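You operate a simulated robot arm through the tools that you are given. There is no shell and no other tool. Be economical: measure what you need, move in short steps, check, and stop when the job is done.

The job below is to be done with a simulated two-armed robot. You get a single attempt, and the scene is never put back.

TASK
Open the right bench door, take the wooden wedge from the wooden table and put it on the upper shelf of the bench cupboard, then shut the door. Open the left bench door, put the flat box from the wooden table on the upper shelf of the bench cupboard and shut the door again. Open the green drawer, fetch the roller from the long bench and set it in the inside of the green drawer, then shut the drawer. The order is free.

It is judged by the outcome, as a careful person would: the job done as asked, and still so three seconds after it is handed in. It fails if anything else is knocked over, pushed out of place, dropped, spilled or broken.

THE ROBOT
Two 7-joint arms with two-finger parallel grippers on one trunk, on a base that drives. Base frame: it is fixed to the floor where the robot stands at the start and does not move with it; the origin is under the middle of the robot, x ahead of it, y to its left, z up. Lengths are in m, angles in rad, forces in N, time in s.
The left shoulder is at the start at [0.024, 0.161, 0.786], the right one opposite. With the tool pointing down near the work surface each hand reaches from about 0.1 to 0.62 m from the robot's upright axis, wherever it stands, measured 20 degrees to its own side. Places, roughly: flat box [0, 1.5, 0.75]; green drawer [-1.7, 1.4, 0.7]; inside of the green drawer [-1.8, 1.5, 0.7]; left bench door [0.4, 0.2, 0.5]; right bench door [0.6, -0.1, 0.5]; roller [-1.75, 1.5, 0.75]; upper shelf of the bench cupboard [0.8, 0.3, 0.5]. Payload 3.91 kg a hand.
Tool frame (each hand has its own): the origin (TCP) lies between the finger pads and is the grasp point; the fingertips stand 0.03 m ahead of it; z points along the fingers, y is the line along which they close. The gripper opens to 0.11 m. The fingers are 0.02 m wide and 0.01 m thick; the gripper's body (0.048 by 0.112 m) begins 0.055 m behind the TCP.
Orientation is that of the tool frame in the base frame, as [roll, pitch, yaw] about the fixed x, y, z axes, in that order (R = Rz(yaw) Ry(pitch) Rx(roll)). With the fingers straight down and closing along the base's y, the tool's x points along the base's -x, its y along +y and its z along -z.

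THE INTERFACE
- The arms move only by the tool apply_moves. It takes "left_series", "right_series" or both (then of equal length, played together; a hand with none holds still); each is a list of rows, each a list of 7 numbers: the turn, a rotation vector about the tool's x, y, z in units of 45 degrees (1.0 is 45 degrees), then the shift along the tool's x, y, z in units of 300 mm (1.0 is 300 mm), then the finger opening in m, from 0 to 0.11. In form: [[ax, ay, az, dx, dy, dz, jaw], ...]. A call has 1 to 20 rows; each row is the pose to reach, as a shift and turn from the pose commanded when the call began, along the tool's axes at that moment. A call with a number of a shift or a turn outside -1 to 1 is refused whole. Each row takes 0.2 s and may step no farther than 0.05 m and 0.15 rad from the row before; otherwise, or with a gripper value out of range, the whole call is refused. Where a pose cannot be reached the arm comes as near as it can. A force on the tool above 40 N (or 10 N above the force at the start of the call, whichever is more), or a blocked arm, ends the call early, and 0.2 s more pass. Each finger travels about 0.153 m/s and halts on what it meets, pressing with about 44 N; the grip force reading is that of the motor and also rises with nothing between the fingers. The clock runs only during rows and for 0.2 s after the last one: add rows that repeat a pose to give the fingers time. It gives the time, the measured TCP pose, the force on the tool (base axes), the opening and the grip force at its end, in the units of the frame above (readings bear some noise), with the torque about the TCP (base axes, N m) and any sound that the robot's microphone picked up, and new pictures: "pictures" is both (left out), scene, wrist or none (wrist: the cameras of the hands that moved).
- Cameras (640 x 400 px; columns grow to the right, rows downward): "scene" is now at [0.0972, 0.0367, 0.9162]; the picture's right is [0.39, -0.92, 0.01], its down [-0.59, -0.26, -0.77] and it looks along [0.71, 0.30, -0.64] (base axes); focal length 214 px, centre (320, 200). "left" rides on the left gripper at [0.072, -0.017, -0.103] in its tool frame; the picture's right is [0.23, 0.97, 0.00], its down [-0.76, 0.18, -0.62] and it looks along [-0.61, 0.14, 0.78] (tool axes); focal length 222 px, centre (320, 200). "right" rides on the right gripper at [0.072, 0.017, -0.103] in its tool frame; the picture's right is [-0.23, 0.97, 0.00], its down [-0.76, -0.18, -0.62] and it looks along [-0.61, -0.14, 0.78] (tool axes); focal length 222 px, centre (320, 200).
- slide_trunk(by): slides the trunk up (or, below 0, down) by that many m; the arms and the scene camera ride with it, the base frame stays. It gives what a move gives, with no picture.
- base_move(legs): drives the robot by 1 to 6 legs, each [ahead, turn to the left] in m and rad, along the robot's own axes; the way and the turn of a leg run together, so that a leg with both is an arc; at most 1.5 m and 3.142 rad a leg. The arms and the cameras ride along, it lands a little off, and it stops where it bumps. It gives what a move gives, and a new picture of the scene camera.
- aim_head(pan, tilt): turns the head with the scene camera to pan (to the left, within 1.396 rad either way) and tilt (down, from -0.506 to 1.204), counted from straight ahead of the robot. It gives what a move gives, and a new picture of the scene camera.
- probe_pixels(camera, pixels): for up to 12 pixels [column, row] of the newest picture of that camera ("zoom" is the newest enlarged one), the place [x, y, z] in the base frame of the surface seen there, good to about 0.003 m. It takes no simulated time.
- close_up(camera, box): a new picture of the part [left, top, right, bottom] of that camera's present view, enlarged. It takes no simulated time.
- close_job(): hands the job in; it is judged then, once.

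Go step by step. Measure first, check grasps and placings, and put right what went wrong. The budget is 124 turns and 260 pictures, counting those below and the enlarged ones. Unless the task says otherwise, let go and move clear before handing in, and close with one line.

The tools are called after "Request:" by a JSON object that holds its "op" and its "data". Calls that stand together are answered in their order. apply_moves: Moves the arms, as the interface text tells. Its arguments: {"type":"object","properties":{"left_series":{"type":"array"},"right_series":{"type":"array"},"pictures":{"type":"string","enum":["both","scene","wrist","none"]}},"required":[]} The other tools are called the same way: slide_trunk (by) slides the trunk up or down; base_move (legs) drives the base; aim_head (pan, tilt) turns the head that bears the scene camera; probe_pixels (camera, pixels) gives the place of the surface under pixels of a picture; close_up (camera, box) takes an enlarged picture of a part of a camera's view; close_job () hands the job in.

At the start:

```text
clock: 0.0
left_ee_pos: [0.3017, 0.179, 0.8166]
left_orientation: [-3.094, 0.118, -3.012]
left_wrist_force: [-0.1, -0.1, -0.5]
left_wrist_torque: [-0.02, -0.02, 0.03]
left_opening: 0.1098
left_finger_force: 0.0
right_ee_pos: [0.4985, -0.2509, 0.8298]
right_orientation: [3.141, 0.03, -3.141]
right_wrist_force: [0.0, -0.4, -0.1]
right_wrist_torque: [0.0, 0.0, -0.03]
right_opening: 0.1099
right_finger_force: 0.0
trunk travel left (down, up): [-0.025, 0.457]
robot x, y, heading: [-0.0001, -0.0017, 0.07]
head pan, tilt: [0.337, 0.723]
```

scene: 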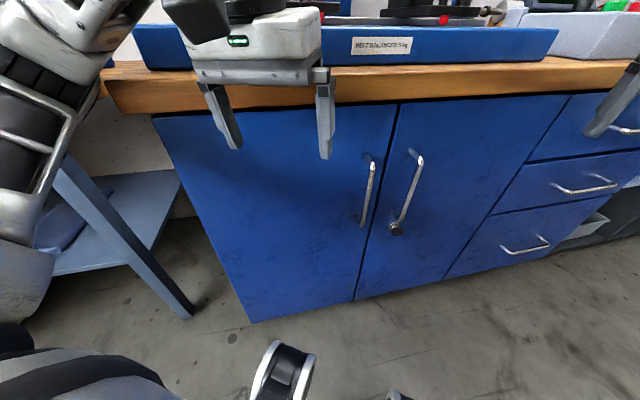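
right: 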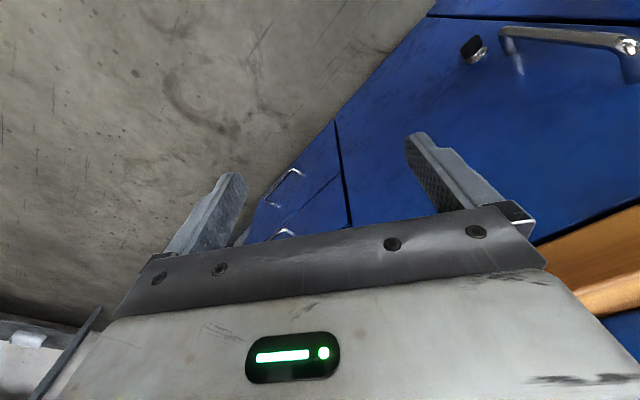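
left: 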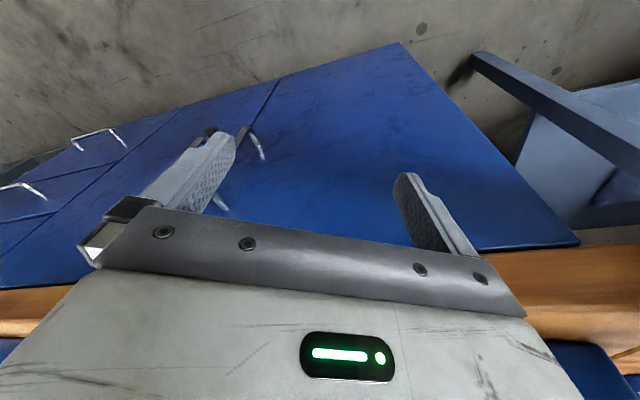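

The scene shows the two blue bench doors with upright handles near (368,195) and (408,190), and a black knob at (396,228). I'll measure the handles and door edges first.

Request:
{"op": "probe_pixels", "data": {"camera": "scene", "pixels": [[371, 163], [368, 195], [362, 224], [420, 160], [410, 190], [402, 220], [396, 229], [160, 120], [250, 320], [400, 105], [355, 300], [565, 97]]}}

Request:
{"op": "close_up", "data": {"camera": "scene", "box": [320, 130, 480, 250]}}

Request:
{"op": "aim_head", "data": {"pan": 1.39, "tilt": 0.4}}

```text
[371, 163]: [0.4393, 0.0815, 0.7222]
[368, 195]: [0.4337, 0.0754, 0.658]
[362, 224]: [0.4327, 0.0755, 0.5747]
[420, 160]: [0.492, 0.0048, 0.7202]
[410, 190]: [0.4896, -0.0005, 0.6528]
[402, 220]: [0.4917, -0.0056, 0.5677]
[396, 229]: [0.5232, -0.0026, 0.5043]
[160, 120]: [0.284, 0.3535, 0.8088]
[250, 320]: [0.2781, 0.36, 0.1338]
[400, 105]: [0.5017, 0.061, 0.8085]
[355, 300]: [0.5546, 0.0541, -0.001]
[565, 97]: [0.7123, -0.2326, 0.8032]
```

```text
3.33 times, centred on (400, 190) of scene
```

zoom: 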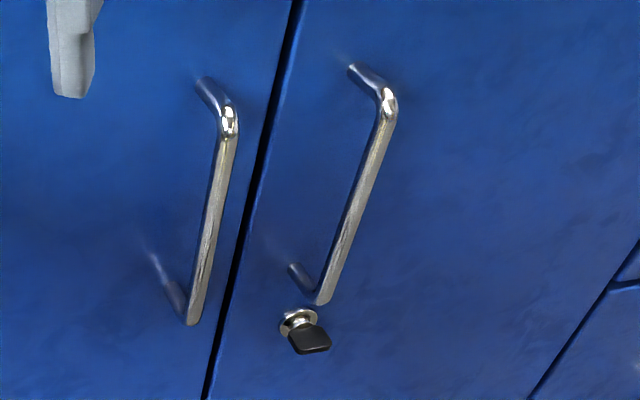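

```text
clock: 1.3
left_ee_pos: [0.3076, 0.1817, 0.8198]
left_orientation: [-3.093, 0.131, -3.0]
left_wrist_force: [0.7, -0.1, 0.6]
left_wrist_torque: [0.02, 0.01, 0.0]
left_opening: 0.1099
left_finger_force: 0.0
right_ee_pos: [0.5032, -0.2513, 0.82]
right_orientation: [3.139, 0.017, 3.141]
right_wrist_force: [0.1, -0.9, 0.0]
right_wrist_torque: [-0.05, 0.01, -0.03]
right_opening: 0.11
right_finger_force: 0.1
trunk travel left (down, up): [-0.025, 0.457]
robot x, y, heading: [-0.0025, 0.0023, 0.072]
head pan, tilt: [1.389, 0.4]
```

scene: 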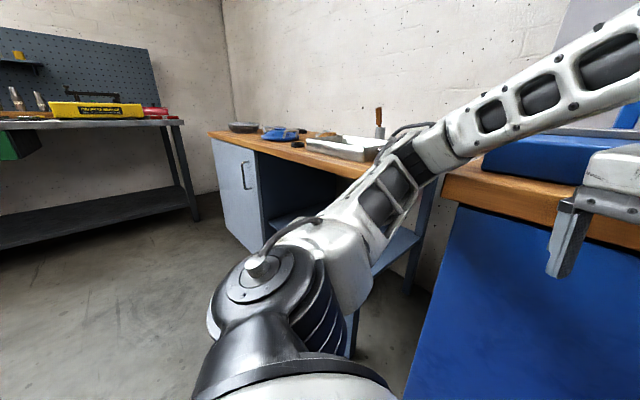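

The table with objects is at the left rear, and the long bench with the yellow box is farther left. The bench front runs along (0.59,-0.81), so I want to stand centred and square to both doors. First I'll look right for obstacles.

Request:
{"op": "aim_head", "data": {"pan": -0.7, "tilt": 0.6}}

```text
clock: 3.3
left_ee_pos: [0.3084, 0.1819, 0.8189]
left_orientation: [-3.091, 0.13, -2.999]
left_wrist_force: [-0.7, 0.1, 0.2]
left_wrist_torque: [-0.02, 0.0, 0.02]
left_opening: 0.1098
left_finger_force: 0.0
right_ee_pos: [0.5037, -0.2526, 0.8206]
right_orientation: [3.141, 0.019, 3.141]
right_wrist_force: [0.2, 0.3, 0.0]
right_wrist_torque: [0.02, 0.0, -0.01]
right_opening: 0.1101
right_finger_force: 0.0
trunk travel left (down, up): [-0.025, 0.457]
robot x, y, heading: [0.0018, 0.0009, 0.074]
head pan, tilt: [-0.7, 0.6]
```

scene: 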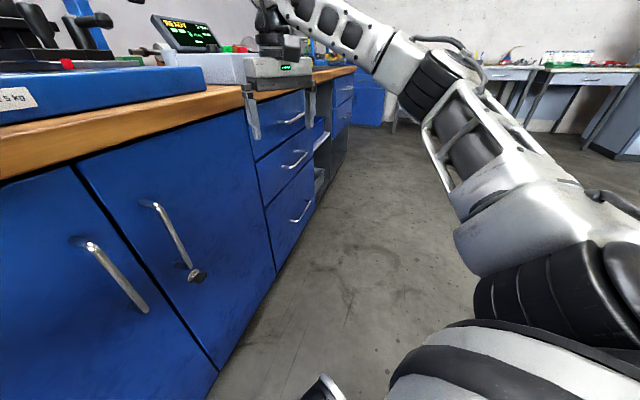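

The floor to the right is clear. I'll back up, shift right and square up to the doors.

Request:
{"op": "base_move", "data": {"legs": [[-0.35, 0], [0, -0.92], [0.435, 0], [0, 1.48]]}}

Request:
{"op": "aim_head", "data": {"pan": 0, "tilt": 0.6}}

```text
clock: 13.9
left_ee_pos: [0.1068, -0.0319, 0.8068]
left_orientation: [-3.098, 0.092, -2.422]
left_wrist_force: [0.9, 0.2, 0.6]
left_wrist_torque: [-0.02, -0.03, 0.0]
left_opening: 0.1102
left_finger_force: 0.0
right_ee_pos: [0.5102, -0.2795, 0.8133]
right_orientation: [3.141, 0.0, -2.554]
right_wrist_force: [0.1, 0.8, -0.1]
right_wrist_torque: [0.02, -0.03, 0.02]
right_opening: 0.1098
right_finger_force: 0.2
trunk travel left (down, up): [-0.025, 0.457]
robot x, y, heading: [-0.056, -0.3543, 0.661]
head pan, tilt: [-0.7, 0.6]
```

scene: 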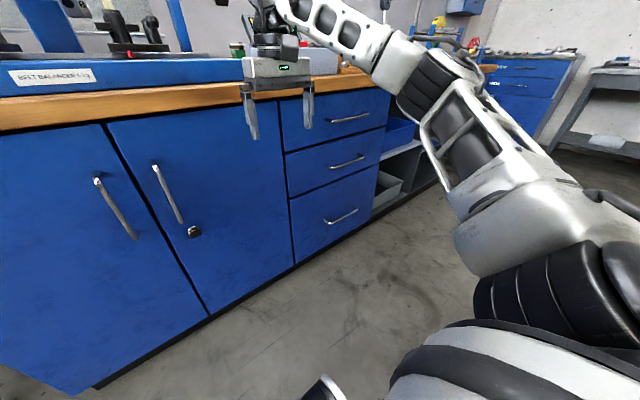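

```text
clock: 15.0
left_ee_pos: [0.1069, -0.0331, 0.8068]
left_orientation: [-3.101, 0.091, -2.422]
left_wrist_force: [-1.2, -0.6, 0.6]
left_wrist_torque: [0.01, -0.01, 0.01]
left_opening: 0.1103
left_finger_force: 0.1
right_ee_pos: [0.5107, -0.2786, 0.8123]
right_orientation: [3.141, 0.001, -2.553]
right_wrist_force: [-0.2, -0.6, -0.4]
right_wrist_torque: [0.02, -0.01, 0.02]
right_opening: 0.1099
right_finger_force: 0.0
trunk travel left (down, up): [-0.025, 0.457]
robot x, y, heading: [-0.0574, -0.3565, 0.66]
head pan, tilt: [0.0, 0.6]
```

scene: 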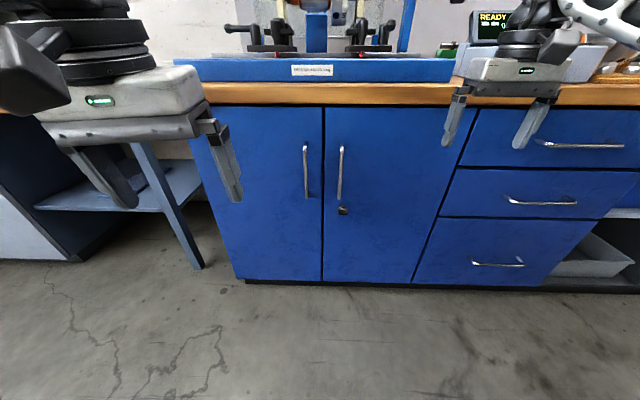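

The view is now square on: handles at (306,170) and (341,172), with the door gap at (323,190). I'll measure again from here.

Request:
{"op": "probe_pixels", "data": {"camera": "scene", "pixels": [[305, 150], [306, 190], [341, 150], [339, 190], [343, 211], [322, 115], [322, 270], [280, 180], [370, 180], [238, 270], [414, 270], [470, 115]]}}

Request:
{"op": "close_up", "data": {"camera": "scene", "box": [240, 90, 420, 220]}}

```text
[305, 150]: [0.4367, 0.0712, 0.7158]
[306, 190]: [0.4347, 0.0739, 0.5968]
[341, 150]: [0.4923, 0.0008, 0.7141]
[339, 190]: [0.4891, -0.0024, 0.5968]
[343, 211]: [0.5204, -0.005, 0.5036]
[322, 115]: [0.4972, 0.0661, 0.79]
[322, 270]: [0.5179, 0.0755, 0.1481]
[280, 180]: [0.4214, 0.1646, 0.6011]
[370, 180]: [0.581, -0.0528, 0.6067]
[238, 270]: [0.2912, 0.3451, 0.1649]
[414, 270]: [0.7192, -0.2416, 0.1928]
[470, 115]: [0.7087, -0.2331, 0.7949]
```

```text
3.08 times, centred on (330, 155) of scene
```

zoom: 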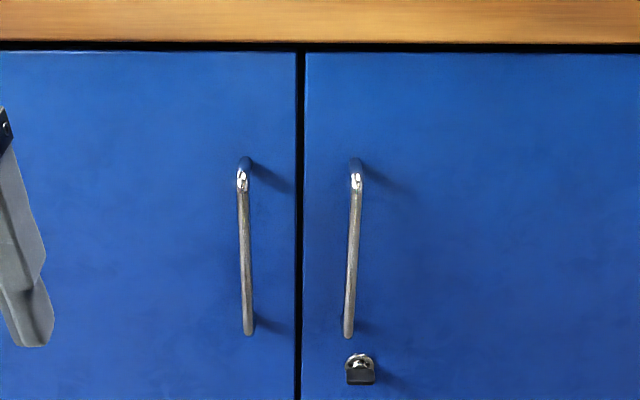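

Both handles are at n≈0.045 from the doors, and the bars run z 0.58–0.73. I'll bring the right hand in front of the right handle while tipping it to point forward.

Request:
{"op": "apply_moves", "data": {"right_series": [[0, -0.143, -0.008, -0.02, 0.114, 0.077, 0.11], [0, -0.286, -0.016, -0.04, 0.227, 0.154, 0.11], [0, -0.429, -0.024, -0.061, 0.341, 0.231, 0.11], [0, -0.571, -0.033, -0.081, 0.454, 0.309, 0.11], [0, -0.714, -0.041, -0.101, 0.568, 0.386, 0.11], [0, -0.857, -0.049, -0.122, 0.681, 0.463, 0.11], [0, -1, -0.057, -0.142, 0.795, 0.54, 0.11]], "pictures": "none"}}

Request:
{"op": "apply_moves", "data": {"right_series": [[0, -0.16, 0, 0, 0, 0, 0.11], [0, -0.33, 0, 0, 0, 0, 0.11], [0, -0.5, 0, 0, 0, 0, 0.11], [0, -0.67, 0, 0, 0, 0, 0.11], [0, -0.84, 0, 0, 0, 0, 0.11], [0, -1, 0, 0, 0, 0, 0.11], [0, -1, 0, 0, 0, 0, 0.11]]}}

```text
clock: 16.6
left_ee_pos: [0.1068, -0.0332, 0.8067]
left_orientation: [-3.099, 0.092, -2.423]
left_wrist_force: [0.4, 0.2, 0.3]
left_wrist_torque: [0.01, 0.01, 0.02]
left_opening: 0.1097
left_finger_force: 0.0
right_ee_pos: [0.4129, -0.056, 0.6504]
right_orientation: [-3.12, 0.787, -2.5]
right_wrist_force: [-0.7, -0.5, -0.2]
right_wrist_torque: [-0.03, 0.01, 0.01]
right_opening: 0.1101
right_finger_force: 0.1
trunk travel left (down, up): [-0.025, 0.457]
robot x, y, heading: [-0.0562, -0.3564, 0.66]
head pan, tilt: [0.0, 0.6]
```

```text
clock: 18.2
left_ee_pos: [0.1073, -0.0324, 0.807]
left_orientation: [-3.099, 0.09, -2.422]
left_wrist_force: [0.0, -0.3, 0.0]
left_wrist_torque: [0.0, -0.02, -0.01]
left_opening: 0.1099
left_finger_force: 0.1
right_ee_pos: [0.4128, -0.0573, 0.6514]
right_orientation: [-1.449, 1.552, -0.819]
right_wrist_force: [-0.5, -0.1, 0.4]
right_wrist_torque: [0.02, -0.01, 0.02]
right_opening: 0.1099
right_finger_force: 0.0
trunk travel left (down, up): [-0.025, 0.457]
robot x, y, heading: [-0.0567, -0.3583, 0.66]
head pan, tilt: [0.0, 0.6]
```

scene: 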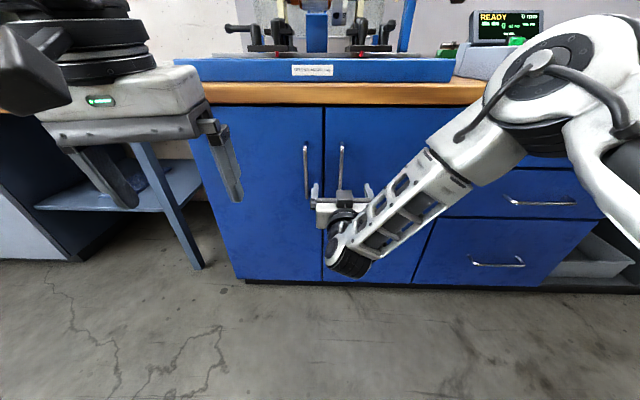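
right: 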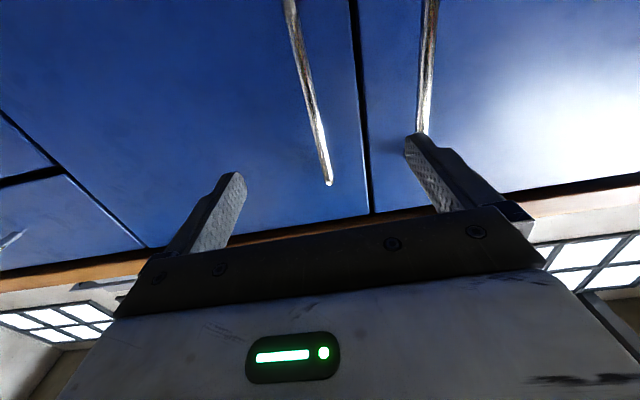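

The right hand points squarely at the right handle, and the bar lies between the fingers at (320,130). I'll advance 0.1 m and grip the bar.

Request:
{"op": "apply_moves", "data": {"right_series": [[0, 0, 0, 0, 0, 0.11, 0.11], [0, 0, 0, 0, 0, 0.22, 0.11], [0, 0, 0, 0, 0, 0.327, 0.11], [0, 0, 0, 0, 0, 0.327, 0.06], [0, 0, 0, 0, 0, 0.327, 0.03], [0, 0, 0, 0, 0, 0.327, 0.0], [0, 0, 0, 0, 0, 0.327, 0.0]]}}

```text
clock: 19.5
left_ee_pos: [0.1079, -0.0332, 0.8073]
left_orientation: [-3.1, 0.091, -2.425]
left_wrist_force: [0.1, 0.1, -0.8]
left_wrist_torque: [-0.01, 0.02, 0.01]
left_opening: 0.1102
left_finger_force: 0.1
right_ee_pos: [0.4934, -0.0022, 0.6572]
right_orientation: [-1.794, 1.559, -1.202]
right_wrist_force: [-4.6, -6.6, 3.5]
right_wrist_torque: [0.93, 0.44, -0.16]
right_opening: 0.0121
right_finger_force: 45.0
right hand out of reach, approached as far as the arm can: row 2, 3, 4, 5, 6
trunk travel left (down, up): [-0.025, 0.457]
robot x, y, heading: [-0.0582, -0.3568, 0.657]
head pan, tilt: [0.0, 0.6]
stopped in row 6 (right hand): the force on the tool passed its limit at 48 N (the readings are from after the stop); the commanded pose is now the measured one
```

scene: 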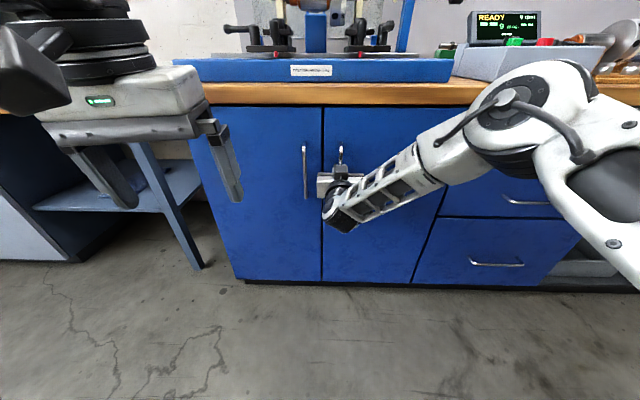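
right: 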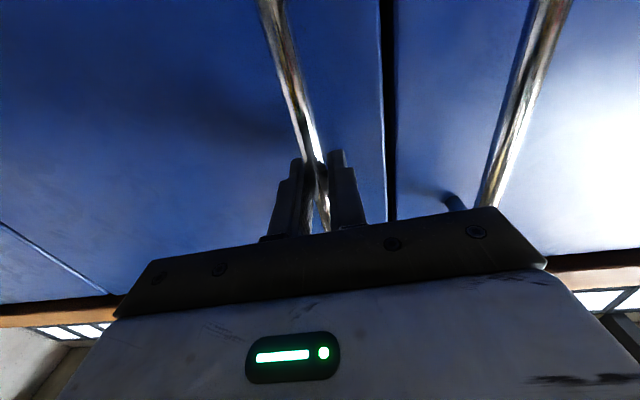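

The bar is gripped at opening 0.012. I'll try a small straight pull of 3 cm.

Request:
{"op": "apply_moves", "data": {"right_series": [[0, 0, 0, 0, 0, -0.03, 0], [0, 0, 0, 0, 0, -0.07, 0], [0, 0, 0, 0, 0, -0.1, 0]]}}

```text
clock: 20.3
left_ee_pos: [0.109, -0.0329, 0.8074]
left_orientation: [-3.104, 0.09, -2.424]
left_wrist_force: [0.1, -0.1, -0.5]
left_wrist_torque: [-0.01, 0.0, 0.02]
left_opening: 0.1102
left_finger_force: 0.0
right_ee_pos: [0.4723, -0.0237, 0.657]
right_orientation: [-1.645, 1.555, -1.066]
right_wrist_force: [21.5, -18.4, 4.1]
right_wrist_torque: [0.29, 0.99, -0.16]
right_opening: 0.0122
right_finger_force: 44.9
trunk travel left (down, up): [-0.025, 0.457]
robot x, y, heading: [-0.0585, -0.3618, 0.652]
head pan, tilt: [0.0, 0.6]
```

scene: 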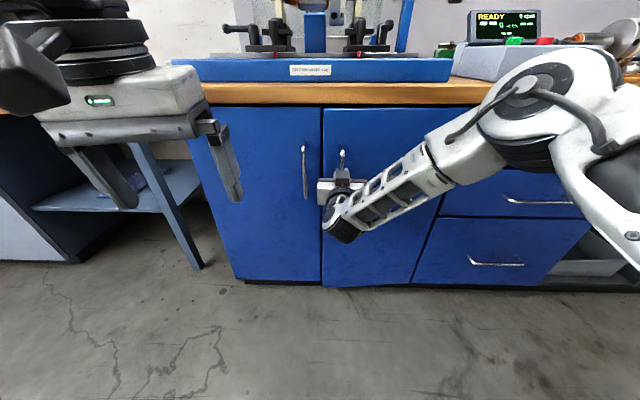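
right: 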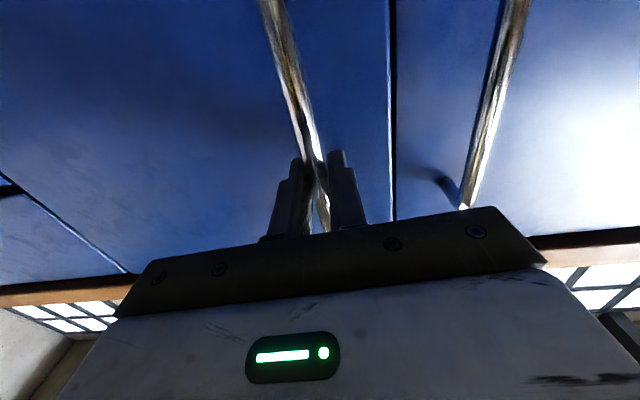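

The door follows: the hand moved 3 cm out and 0.5 cm toward the hinge side, and the side force fits the arc. I'll follow the arc to about 0.8 rad, turning the hand half as much.

Request:
{"op": "apply_moves", "data": {"right_series": [[0, 0, 0, 0, -0.03, -0.05, 0], [-0.06, 0, 0, 0, -0.058, -0.108, 0], [-0.09, 0, 0, 0, -0.08, -0.158, 0], [-0.13, 0, 0, 0, -0.102, -0.207, 0], [-0.165, 0, 0, 0, -0.129, -0.254, 0], [-0.2, 0, 0, 0, -0.156, -0.301, 0], [-0.235, 0, 0, 0, -0.187, -0.345, 0], [-0.27, 0, 0, 0, -0.219, -0.389, 0], [-0.305, 0, 0, 0, -0.254, -0.43, 0], [-0.34, 0, 0, 0, -0.29, -0.471, 0], [-0.41, 0, 0, 0, -0.369, -0.545, 0], [-0.48, 0, 0, 0, -0.455, -0.61, 0]]}}

```text
clock: 21.0
left_ee_pos: [0.1079, -0.0325, 0.8066]
left_orientation: [-3.1, 0.09, -2.426]
left_wrist_force: [-0.4, -0.3, -0.6]
left_wrist_torque: [-0.02, 0.0, -0.02]
left_opening: 0.1099
left_finger_force: 0.1
right_ee_pos: [0.4496, -0.0499, 0.6588]
right_orientation: [-2.511, 1.54, -1.904]
right_wrist_force: [1.7, -1.3, -7.1]
right_wrist_torque: [1.18, 0.02, -0.17]
right_opening: 0.0119
right_finger_force: 45.1
right hand out of reach, approached as far as the arm can: row 2, 3
trunk travel left (down, up): [-0.025, 0.457]
robot x, y, heading: [-0.0548, -0.3567, 0.651]
head pan, tilt: [0.0, 0.6]
stopped in row 3 (right hand): the force on the tool passed its limit at 46 N (the readings are from after the stop); the commanded pose is now the measured one
```

scene: 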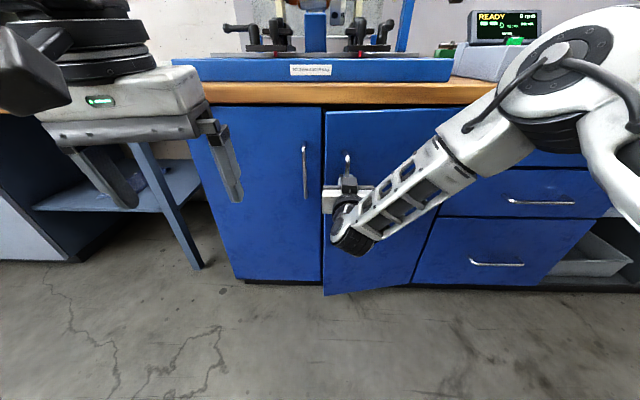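
right: 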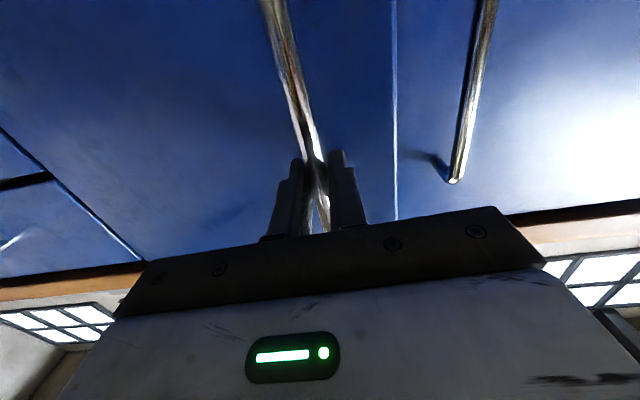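

The stop came when the hand began turning, so the arm dislikes that twist. The door is about 0.2 rad open. I'll continue along the arc without turning the hand.

Request:
{"op": "apply_moves", "data": {"right_series": [[0, 0, 0, 0, -0.023, -0.05, 0], [0, 0, 0, 0, -0.047, -0.098, 0], [0, 0, 0, 0, -0.075, -0.145, 0], [0, 0, 0, 0, -0.103, -0.19, 0], [0, 0, 0, 0, -0.136, -0.234, 0], [0, 0, 0, 0, -0.169, -0.277, 0]]}}

```text
clock: 22.4
left_ee_pos: [0.1117, -0.0319, 0.8051]
left_orientation: [-3.101, 0.089, -2.426]
left_wrist_force: [0.5, 0.0, 0.3]
left_wrist_torque: [0.01, 0.01, 0.03]
left_opening: 0.1104
left_finger_force: 0.1
right_ee_pos: [0.4036, -0.1321, 0.6669]
right_orientation: [-2.551, 1.528, -1.959]
right_wrist_force: [24.1, -8.4, -26.9]
right_wrist_torque: [0.51, 0.97, -0.15]
right_opening: 0.0119
right_finger_force: 45.1
right hand out of reach, approached as far as the arm can: row 3, 4, 5, 6
trunk travel left (down, up): [-0.025, 0.457]
robot x, y, heading: [-0.0546, -0.3582, 0.654]
head pan, tilt: [0.0, 0.6]
```

scene: 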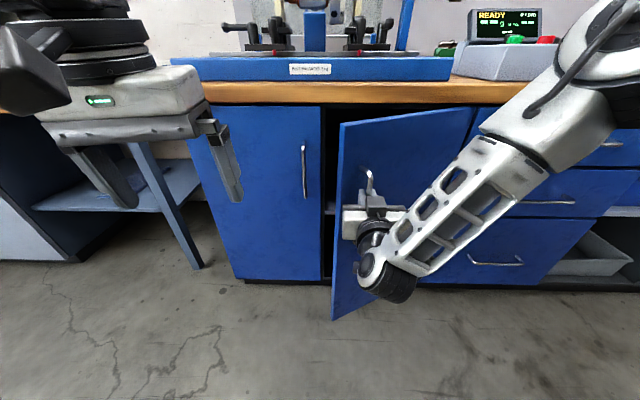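
right: 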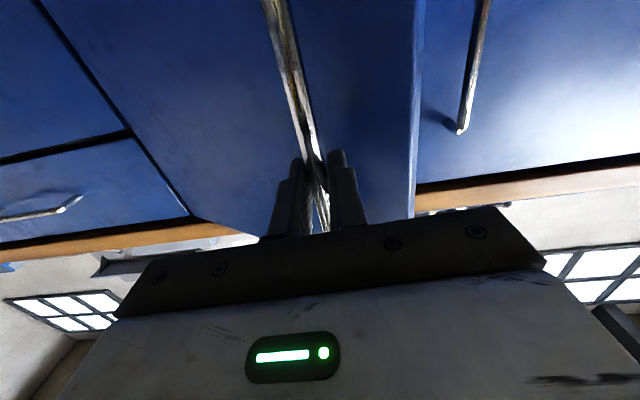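

The right door is about 0.5 rad open, with the edge at (335,200). I'll release the bar, back off and lift the right hand above the door height. The left hand will push the door further from inside.

Request:
{"op": "apply_moves", "data": {"right_series": [[0, 0, 0, 0, 0, 0, 0.06], [0, 0, 0, 0, 0, 0, 0.11], [0, 0, 0, 0, 0, 0, 0.11], [0, 0, 0, 0, 0, -0.13, 0.11], [0, 0, 0, 0, 0, -0.27, 0.11], [0, 0, 0, -0.15, 0, -0.3, 0.11], [0, 0, 0, -0.3, 0, -0.3, 0.11], [0, 0, 0, -0.45, 0, -0.3, 0.11], [0, 0, 0, -0.6, 0, -0.3, 0.11], [0, 0, 0, -0.75, 0, -0.3, 0.11], [0, 0, 0, -0.9, 0, -0.3, 0.11]], "pictures": "none"}}

Request:
{"op": "apply_moves", "data": {"right_series": [[0, 0.16, 0, 0, 0, 0, 0.11], [0, 0.33, 0, 0, 0, 0, 0.11], [0, 0.5, 0, 0, 0, 0, 0.11], [0, 0.67, 0, 0, 0, 0, 0.11], [0, 0.84, 0, 0, 0, 0, 0.11], [0, 1, 0, 0, 0, 0, 0.11]], "pictures": "scene"}}

```text
clock: 24.8
left_ee_pos: [0.1088, -0.033, 0.8075]
left_orientation: [-3.1, 0.091, -2.426]
left_wrist_force: [1.3, -0.3, -1.2]
left_wrist_torque: [0.01, 0.02, 0.0]
left_opening: 0.1099
left_finger_force: 0.1
right_ee_pos: [0.3252, -0.1735, 0.9444]
right_orientation: [-2.363, 1.542, -1.753]
right_wrist_force: [-0.6, 0.3, 0.2]
right_wrist_torque: [-0.01, 0.0, 0.0]
right_opening: 0.1099
right_finger_force: 0.1
trunk travel left (down, up): [-0.025, 0.457]
robot x, y, heading: [-0.0578, -0.3563, 0.654]
head pan, tilt: [0.0, 0.6]
```

```text
clock: 26.2
left_ee_pos: [0.108, -0.0331, 0.8076]
left_orientation: [-3.099, 0.093, -2.428]
left_wrist_force: [1.1, -0.2, 0.0]
left_wrist_torque: [-0.02, 0.03, 0.0]
left_opening: 0.1099
left_finger_force: 0.0
right_ee_pos: [0.3242, -0.1732, 0.9436]
right_orientation: [-3.113, 0.762, -2.514]
right_wrist_force: [-1.2, 0.9, -0.9]
right_wrist_torque: [0.01, -0.02, -0.03]
right_opening: 0.1099
right_finger_force: 0.0
trunk travel left (down, up): [-0.025, 0.457]
robot x, y, heading: [-0.057, -0.3642, 0.65]
head pan, tilt: [0.0, 0.6]
```

scene: 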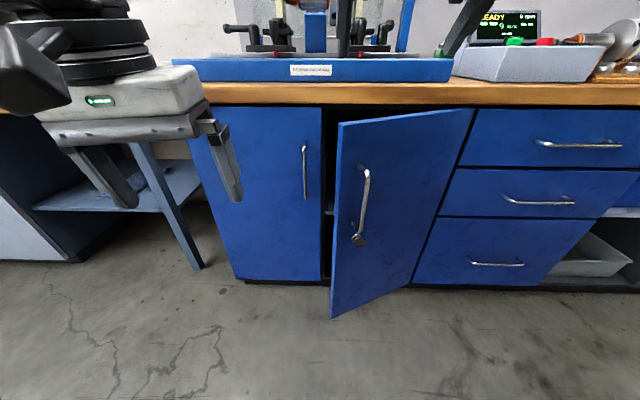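

The right door stays ajar and its edge is free at (333,215). I'll swing the right hand out to the right, high, and bring the closed left hand in front of the gap.

Request:
{"op": "apply_moves", "data": {"right_series": [[0, 0.125, 0, 0.051, -0.113, -0.048, 0.11], [0, 0.25, 0, 0.102, -0.226, -0.097, 0.11], [0, 0.375, 0, 0.153, -0.338, -0.145, 0.11], [0, 0.5, 0, 0.204, -0.451, -0.194, 0.11], [0, 0.625, 0, 0.254, -0.564, -0.242, 0.11], [0, 0.75, 0, 0.305, -0.677, -0.29, 0.11], [0, 0.875, 0, 0.356, -0.789, -0.339, 0.11], [0, 1, 0, 0.407, -0.902, -0.387, 0.11]], "left_series": [[0, 0.015, 0.0125, -0.032, -0.047, 0.021, 0.08], [0, 0.03, 0.025, -0.064, -0.094, 0.041, 0.05], [0, 0.045, 0.0375, -0.097, -0.141, 0.062, 0.02], [0, 0.06, 0.05, -0.129, -0.188, 0.082, 0], [0, 0.075, 0.0625, -0.161, -0.235, 0.103, 0], [0, 0.09, 0.075, -0.193, -0.282, 0.124, 0], [0, 0.105, 0.0875, -0.226, -0.329, 0.144, 0], [0, 0.118, 0.1, -0.258, -0.376, 0.165, 0]], "pictures": "scene"}}

```text
clock: 28.0
left_ee_pos: [0.2446, -0.0655, 0.77]
left_orientation: [-3.104, 0.002, -2.509]
left_wrist_force: [0.2, 0.8, 0.3]
left_wrist_torque: [-0.01, -0.01, -0.02]
left_opening: 0.0
left_finger_force: 37.5
right_ee_pos: [0.352, -0.4138, 0.9025]
right_orientation: [-3.122, -0.022, -2.535]
right_wrist_force: [0.9, -0.9, -0.5]
right_wrist_torque: [0.0, -0.01, 0.01]
right_opening: 0.1101
right_finger_force: 0.0
right hand out of reach, approached as far as the arm can: row 6, 7, 8
trunk travel left (down, up): [-0.025, 0.457]
robot x, y, heading: [-0.0591, -0.3546, 0.655]
head pan, tilt: [0.0, 0.6]
```

scene: 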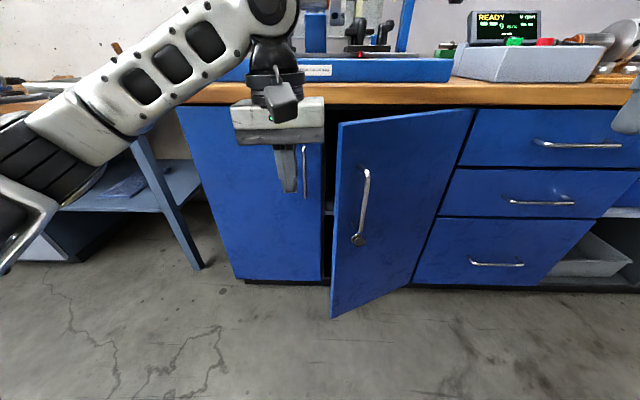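

The left hand is closed at s=-0.05, n=0.28. I'll move it behind the right door's edge and push along the arc.

Request:
{"op": "apply_moves", "data": {"left_series": [[0, 0, 0, -0.157, -0.017, 0, 0], [0, 0, 0, -0.307, -0.033, 0, 0], [0, 0, 0, -0.457, -0.05, 0, 0], [0, 0, 0, -0.48, -0.167, 0, 0], [0, 0, 0, -0.48, -0.283, 0, 0], [0, 0, 0, -0.447, -0.383, 0, 0], [0, 0, 0, -0.353, -0.437, 0, 0], [0, 0, 0, -0.263, -0.5, 0, 0], [0, 0, 0, -0.177, -0.572, 0, 0], [0, 0, 0, -0.103, -0.652, 0, 0], [0, 0, 0, -0.037, -0.74, 0, 0], [0, 0, 0, 0.023, -0.833, 0, 0], [0, 0, 0, 0.07, -0.93, 0, 0], [0, 0, 0, 0.097, -1.0, 0, 0]], "pictures": "scene"}}

```text
clock: 29.2
left_ee_pos: [0.3955, -0.0421, 0.7732]
left_orientation: [-3.122, -0.002, -2.493]
left_wrist_force: [0.7, 0.1, 0.1]
left_wrist_torque: [0.01, -0.01, -0.02]
left_opening: 0.0
left_finger_force: 37.9
left hand out of reach, approached as far as the arm can: row 5, 6
right_ee_pos: [0.3519, -0.4116, 0.9023]
right_orientation: [-3.122, -0.019, -2.532]
right_wrist_force: [0.1, 0.4, 0.0]
right_wrist_torque: [0.01, 0.0, 0.02]
right_opening: 0.11
right_finger_force: 0.2
trunk travel left (down, up): [-0.025, 0.457]
robot x, y, heading: [-0.0576, -0.3573, 0.662]
head pan, tilt: [0.0, 0.6]
stopped in row 6 (left hand): the force on the tool passed its limit at 55 N (the readings are from after the stop); the commanded pose is now the measured one
```

scene: 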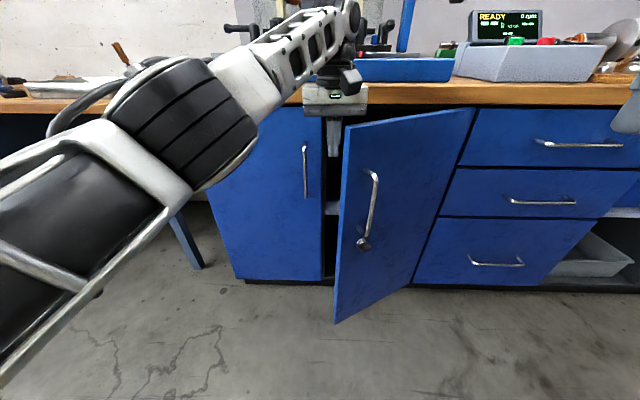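

The finger touched the door at speed and moved it a little. I'll measure where the door edge is now.

Request:
{"op": "probe_pixels", "data": {"camera": "scene", "pixels": [[352, 130], [346, 180], [400, 130], [460, 115], [334, 150], [331, 212]]}}

Request:
{"op": "close_up", "data": {"camera": "scene", "box": [280, 70, 440, 170]}}

```text
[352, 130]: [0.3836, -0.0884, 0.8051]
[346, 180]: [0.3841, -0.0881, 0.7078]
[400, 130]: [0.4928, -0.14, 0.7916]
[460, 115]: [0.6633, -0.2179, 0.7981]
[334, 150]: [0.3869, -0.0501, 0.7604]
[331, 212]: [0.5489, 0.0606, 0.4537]
```

```text
4.00 times, centred on (360, 120) of scene
```

zoom: 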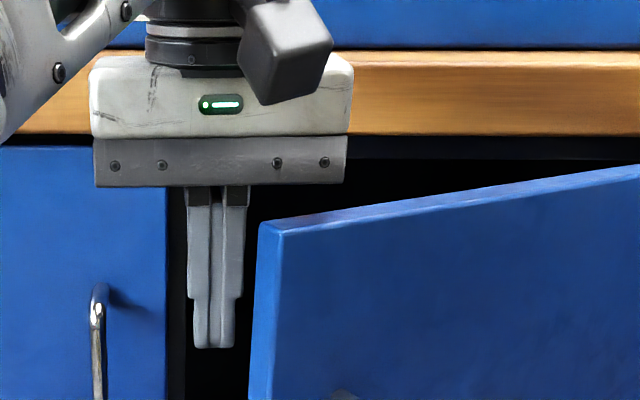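

The door's outer corner is at s=0.05, n=0.183, and the finger sits just beside it with its tip behind. I'll push slowly in small steps along the arc.

Request:
{"op": "apply_moves", "data": {"left_series": [[0, 0, 0, -0.023, -0.033, 0, 0], [0, 0, 0, -0.033, -0.083, 0, 0], [0, 0, 0, -0.033, -0.133, 0, 0], [0, 0, 0, -0.013, -0.167, 0, 0], [0, 0, 0, 0.033, -0.183, 0, 0], [0, 0, 0, 0.08, -0.21, 0, 0], [0, 0, 0, 0.137, -0.24, 0, 0], [0, 0, 0, 0.187, -0.267, 0, 0], [0, 0, 0, 0.23, -0.303, 0, 0], [0, 0, 0, 0.273, -0.338, 0, 0], [0, 0, 0, 0.31, -0.377, 0, 0], [0, 0, 0, 0.347, -0.418, 0, 0], [0, 0, 0, 0.38, -0.46, 0, 0], [0, 0, 0, 0.413, -0.507, 0, 0], [0, 0, 0, 0.443, -0.553, 0, 0], [0, 0, 0, 0.473, -0.6, 0, 0], [0, 0, 0, 0.497, -0.65, 0, 0], [0, 0, 0, 0.52, -0.697, 0, 0], [0, 0, 0, 0.54, -0.75, 0, 0], [0, 0, 0, 0.56, -0.8, 0, 0]], "pictures": "scene"}}

```text
clock: 33.4
left_ee_pos: [0.3471, -0.2892, 0.7604]
left_orientation: [-3.121, -0.001, -2.492]
left_wrist_force: [-0.1, 0.0, -0.1]
left_wrist_torque: [-0.01, 0.01, -0.03]
left_opening: 0.0
left_finger_force: 37.6
left hand out of reach, approached as far as the arm can: row 1, 2, 3, 4, 5, 6, 7, 13, 14, 15, 16, 17, 18, 19, 20
right_ee_pos: [0.3518, -0.4129, 0.9024]
right_orientation: [-3.122, -0.017, -2.533]
right_wrist_force: [-0.3, 0.2, 0.3]
right_wrist_torque: [-0.04, -0.04, 0.0]
right_opening: 0.1103
right_finger_force: 0.0
trunk travel left (down, up): [-0.025, 0.457]
robot x, y, heading: [-0.0541, -0.3553, 0.655]
head pan, tilt: [0.0, 0.6]
```

scene: 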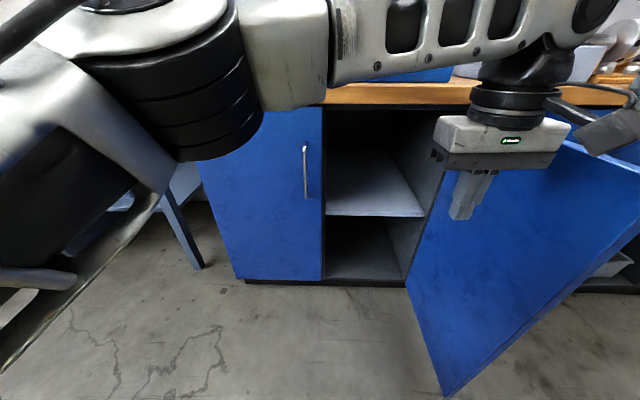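

The right door is wide open and the shelf is visible at (375,195). Next, I'll bring the left hand, tipped forward, to the left handle.

Request:
{"op": "apply_moves", "data": {"left_series": [[0, -0.125, 0, -0.068, 0.1, 0.044, 0.02], [0, -0.25, 0, -0.135, 0.199, 0.088, 0.05], [0, -0.375, 0, -0.203, 0.299, 0.131, 0.08], [0, -0.5, 0, -0.27, 0.399, 0.175, 0.11], [0, -0.625, 0, -0.338, 0.498, 0.219, 0.11], [0, -0.75, 0, -0.405, 0.598, 0.263, 0.11], [0, -0.875, 0, -0.473, 0.697, 0.306, 0.11], [0, -1, 0, -0.54, 0.797, 0.35, 0.11]], "pictures": "none"}}

Request:
{"op": "apply_moves", "data": {"left_series": [[0, -0.16, 0, 0, 0, 0, 0.11], [0, -0.33, 0, 0, 0, 0, 0.11], [0, -0.5, 0, 0, 0, 0, 0.11], [0, -0.67, 0, 0, 0, 0, 0.11], [0, -0.84, 0, 0, 0, 0, 0.11], [0, -1, 0, 0, 0, 0, 0.11], [0, -1, 0, 0, 0, 0, 0.11]]}}

```text
clock: 35.2
left_ee_pos: [0.3355, -0.0039, 0.6517]
left_orientation: [-3.116, 0.786, -2.473]
left_wrist_force: [0.2, 0.1, 0.5]
left_wrist_torque: [0.0, 0.03, -0.02]
left_opening: 0.1103
left_finger_force: 0.1
right_ee_pos: [0.3517, -0.4132, 0.9021]
right_orientation: [-3.122, -0.017, -2.533]
right_wrist_force: [-0.3, 0.1, 0.6]
right_wrist_torque: [0.04, 0.01, 0.0]
right_opening: 0.1101
right_finger_force: 0.1
trunk travel left (down, up): [-0.025, 0.457]
robot x, y, heading: [-0.0597, -0.3572, 0.656]
head pan, tilt: [0.0, 0.6]
```

```text
clock: 36.8
left_ee_pos: [0.3348, -0.0054, 0.6504]
left_orientation: [-1.594, 1.552, -0.945]
left_wrist_force: [-0.1, 0.9, 0.1]
left_wrist_torque: [0.01, -0.01, 0.02]
left_opening: 0.1098
left_finger_force: 0.1
right_ee_pos: [0.3515, -0.4129, 0.9019]
right_orientation: [-3.123, -0.019, -2.531]
right_wrist_force: [0.1, 0.1, -0.2]
right_wrist_torque: [-0.02, 0.06, 0.02]
right_opening: 0.1103
right_finger_force: 0.0
trunk travel left (down, up): [-0.025, 0.457]
robot x, y, heading: [-0.0608, -0.3574, 0.656]
head pan, tilt: [0.0, 0.6]
```

scene: 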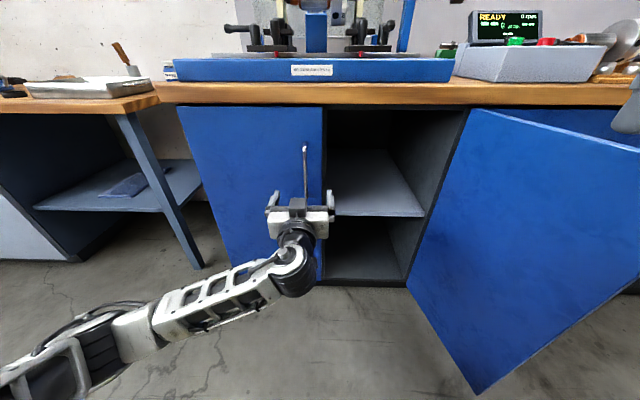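
left: 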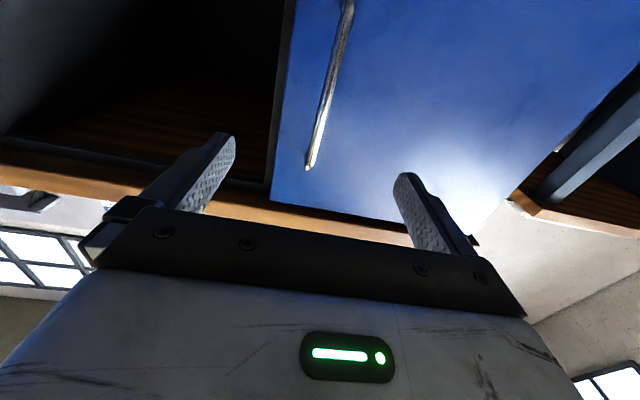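

The left bar lies between the left fingers. I'll advance 0.13 m and grip.

Request:
{"op": "apply_moves", "data": {"left_series": [[0, 0, 0, 0, 0, 0.12, 0.11], [0, 0, 0, 0, 0, 0.24, 0.11], [0, 0, 0, 0, 0, 0.35, 0.09], [0, 0, 0, 0, 0, 0.435, 0.07], [0, 0, 0, 0, 0, 0.435, 0.04], [0, 0, 0, 0, 0, 0.435, 0.02], [0, 0, 0, 0, 0, 0.435, 0.0], [0, 0, 0, 0, 0, 0.435, 0.0]]}}

```text
clock: 38.6
left_ee_pos: [0.4395, 0.0775, 0.6493]
left_orientation: [-1.693, 1.555, -1.04]
left_wrist_force: [-4.5, 7.9, 0.1]
left_wrist_torque: [0.79, 0.61, -0.01]
left_opening: 0.0118
left_finger_force: 45.1
right_ee_pos: [0.3519, -0.4122, 0.9019]
right_orientation: [-3.121, -0.02, -2.533]
right_wrist_force: [-0.7, 0.2, 0.5]
right_wrist_torque: [-0.02, 0.0, 0.02]
right_opening: 0.1099
right_finger_force: 0.1
trunk travel left (down, up): [-0.025, 0.457]
robot x, y, heading: [-0.0562, -0.3582, 0.658]
head pan, tilt: [0.0, 0.6]
```

scene: 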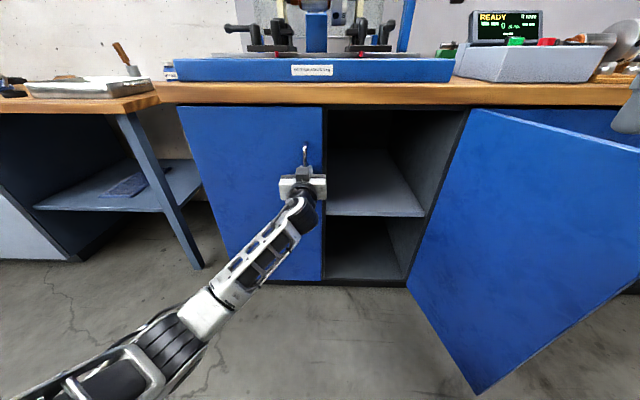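
left: 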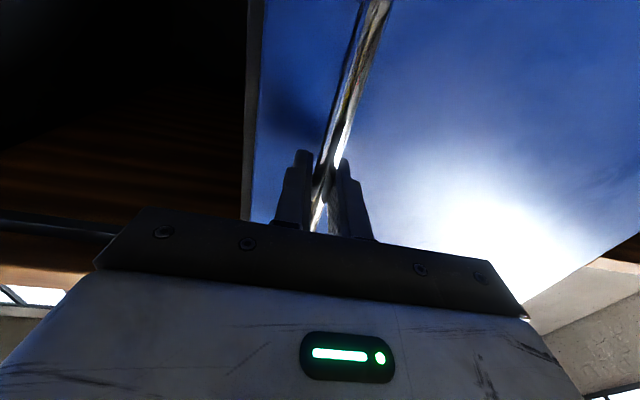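

The left bar is gripped at opening 0.0118. I'll pull along the mirrored arc to 0.6 rad without turning the hand.

Request:
{"op": "apply_moves", "data": {"left_series": [[0, 0, 0, 0, 0.011, -0.053, 0], [0, 0, 0, 0, 0.025, -0.106, 0], [0, 0, 0, 0, 0.042, -0.158, 0], [0, 0, 0, 0, 0.061, -0.208, 0], [0, 0, 0, 0, 0.083, -0.258, 0], [0, 0, 0, 0, 0.107, -0.307, 0], [0, 0, 0, 0, 0.133, -0.355, 0], [0, 0, 0, 0, 0.162, -0.401, 0], [0, 0, 0, 0, 0.193, -0.446, 0], [0, 0, 0, 0, 0.226, -0.489, 0], [0, 0, 0, 0, 0.261, -0.531, 0], [0, 0, 0, 0, 0.299, -0.571, 0]], "pictures": "scene"}}

```text
clock: 39.2
left_ee_pos: [0.4254, 0.0685, 0.6602]
left_orientation: [-0.298, 1.561, 0.343]
left_wrist_force: [7.2, -8.4, -17.2]
left_wrist_torque: [-0.58, 1.07, 0.0]
left_opening: 0.0119
left_finger_force: 44.8
right_ee_pos: [0.353, -0.4149, 0.9022]
right_orientation: [-3.12, -0.02, -2.535]
right_wrist_force: [0.8, 0.2, -0.2]
right_wrist_torque: [0.02, -0.01, 0.02]
right_opening: 0.1097
right_finger_force: 0.0
trunk travel left (down, up): [-0.025, 0.457]
robot x, y, heading: [-0.055, -0.3528, 0.654]
head pan, tilt: [0.0, 0.6]
stopped in row 2 (left hand): the force on the tool passed its limit at 57 N (the readings are from after the stop); the commanded pose is now the measured one
```

scene: 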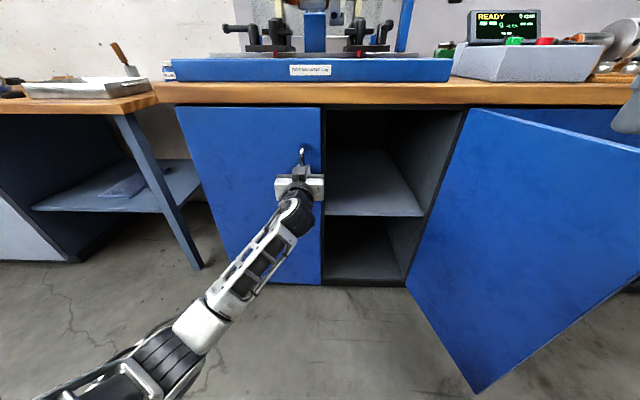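

The door broke free at 57 N and moved 1.6 cm. I'll go on along the arc with half-size steps.

Request:
{"op": "apply_moves", "data": {"left_series": [[0, 0, 0, 0, 0.007, -0.027, 0], [0, 0, 0, 0, 0.014, -0.053, 0], [0, 0, 0, 0, 0.022, -0.079, 0], [0, 0, 0, 0, 0.03, -0.105, 0], [0, 0, 0, 0, 0.04, -0.13, 0], [0, 0, 0, 0, 0.049, -0.155, 0], [0, 0, 0, 0, 0.06, -0.18, 0], [0, 0, 0, 0, 0.071, -0.205, 0], [0, 0, 0, 0, 0.083, -0.23, 0], [0, 0, 0, 0, 0.095, -0.254, 0], [0, 0, 0, 0, 0.108, -0.278, 0], [0, 0, 0, 0, 0.122, -0.302, 0], [0, 0, 0, 0, 0.136, -0.325, 0], [0, 0, 0, 0, 0.15, -0.348, 0], [0, 0, 0, 0, 0.165, -0.37, 0], [0, 0, 0, 0, 0.181, -0.393, 0], [0, 0, 0, 0, 0.198, -0.415, 0], [0, 0, 0, 0, 0.215, -0.436, 0]], "pictures": "scene"}}

```text
clock: 39.5
left_ee_pos: [0.423, 0.068, 0.6643]
left_orientation: [0.035, 1.553, 0.672]
left_wrist_force: [4.6, -7.4, -9.6]
left_wrist_torque: [-0.87, 1.04, -0.02]
left_opening: 0.0115
left_finger_force: 44.6
right_ee_pos: [0.3525, -0.4153, 0.9008]
right_orientation: [-3.122, -0.019, -2.537]
right_wrist_force: [-0.4, -0.1, 1.1]
right_wrist_torque: [-0.03, 0.02, 0.01]
right_opening: 0.1101
right_finger_force: 0.2
trunk travel left (down, up): [-0.025, 0.457]
robot x, y, heading: [-0.0573, -0.3588, 0.652]
head pan, tilt: [0.0, 0.6]
stopped in row 1 (left hand): the force on the tool passed its limit at 55 N (the readings are from after the stop); the commanded pose is now the measured one
```

scene: 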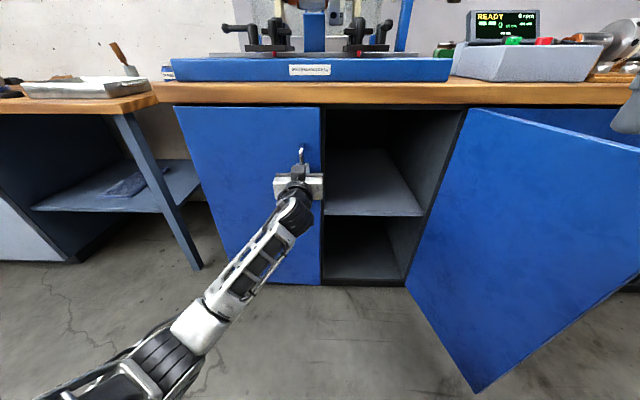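

It stopped again after only 2 mm. I'll check how far the left door has really moved before pulling more.

Request:
{"op": "close_up", "data": {"camera": "scene", "box": [240, 90, 400, 190]}}

Request:
{"op": "probe_pixels", "data": {"camera": "scene", "pixels": [[318, 120], [318, 230], [319, 265], [240, 130], [302, 152]]}}

```text
4.00 times, centred on (320, 140) of scene
```

zoom: 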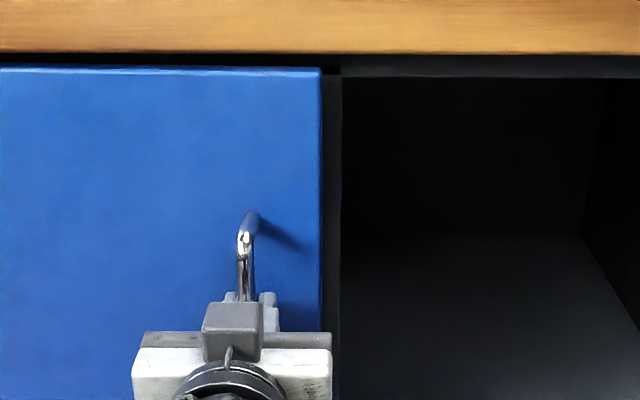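

```text
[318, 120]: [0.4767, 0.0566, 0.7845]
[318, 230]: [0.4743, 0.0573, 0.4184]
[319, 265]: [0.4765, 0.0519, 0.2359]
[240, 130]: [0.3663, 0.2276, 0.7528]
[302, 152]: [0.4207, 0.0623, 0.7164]
```

The left door is 2.3 cm ajar and free of the post. I'll pull again with very small steps.

Request:
{"op": "apply_moves", "data": {"left_series": [[0, 0, 0, 0, 0, -0.01, 0], [0, 0, 0, 0, 0.003, -0.022, 0], [0, 0, 0, 0, 0.008, -0.036, 0], [0, 0, 0, 0, 0.012, -0.05, 0], [0, 0, 0, 0, 0.018, -0.066, 0], [0, 0, 0, 0, 0.024, -0.083, 0], [0, 0, 0, 0, 0.03, -0.1, 0], [0, 0, 0, 0, 0.037, -0.118, 0], [0, 0, 0, 0, 0.044, -0.136, 0], [0, 0, 0, 0, 0.051, -0.155, 0]], "pictures": "none"}}

```text
clock: 39.9
left_ee_pos: [0.4237, 0.0691, 0.6658]
left_orientation: [0.367, 1.549, 0.998]
left_wrist_force: [4.0, -5.1, -6.9]
left_wrist_torque: [-1.02, 0.68, -0.1]
left_opening: 0.0119
left_finger_force: 44.7
right_ee_pos: [0.3514, -0.4162, 0.9011]
right_orientation: [-3.123, -0.018, -2.539]
right_wrist_force: [0.9, -0.1, 0.4]
right_wrist_torque: [-0.02, 0.04, -0.02]
right_opening: 0.1101
right_finger_force: 0.1
trunk travel left (down, up): [-0.025, 0.457]
robot x, y, heading: [-0.0609, -0.3602, 0.651]
head pan, tilt: [0.0, 0.6]
stopped in row 1 (left hand): the force on the tool passed its limit at 46 N (the readings are from after the stop); the commanded pose is now the measured one
```

It stopped after 3 mm at 46 N, so the hand seems twisted on the bar. I'll release, regrip and see.

Request:
{"op": "apply_moves", "data": {"left_series": [[0, 0, 0, 0, 0, 0, 0.03], [0, 0, 0, 0, 0, 0, 0.06], [0, 0, 0, 0, 0, 0, 0.06], [0, 0, 0, 0, 0, 0, 0.06]]}}

```text
clock: 40.9
left_ee_pos: [0.4231, 0.0689, 0.6655]
left_orientation: [0.315, 1.548, 0.947]
left_wrist_force: [0.0, 0.0, -0.2]
left_wrist_torque: [-0.01, -0.02, 0.05]
left_opening: 0.0598
left_finger_force: 0.1
right_ee_pos: [0.3522, -0.4149, 0.9018]
right_orientation: [-3.121, -0.021, -2.538]
right_wrist_force: [-0.5, -0.8, 0.1]
right_wrist_torque: [0.01, -0.01, 0.02]
right_opening: 0.1101
right_finger_force: 0.1
trunk travel left (down, up): [-0.025, 0.457]
robot x, y, heading: [-0.0592, -0.3603, 0.652]
head pan, tilt: [0.0, 0.6]
```

scene: 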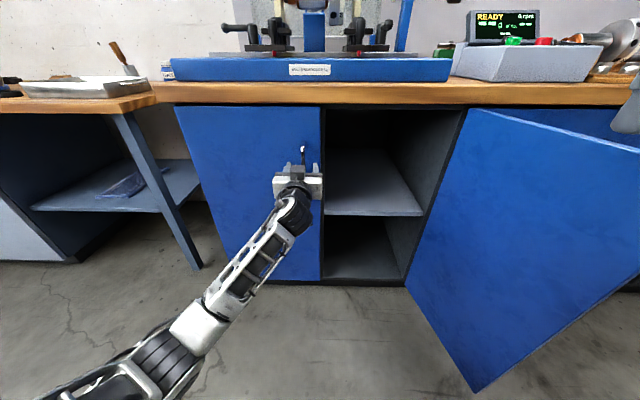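
left: 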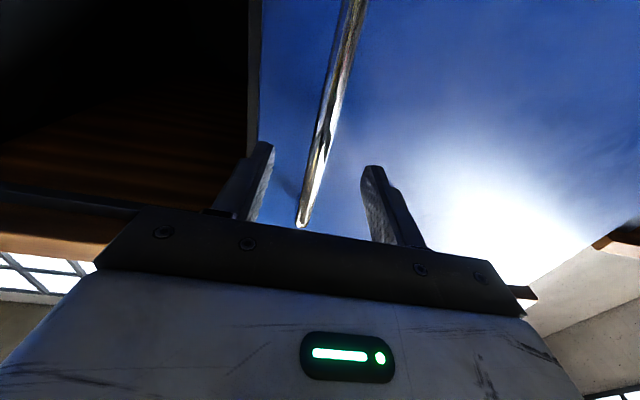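

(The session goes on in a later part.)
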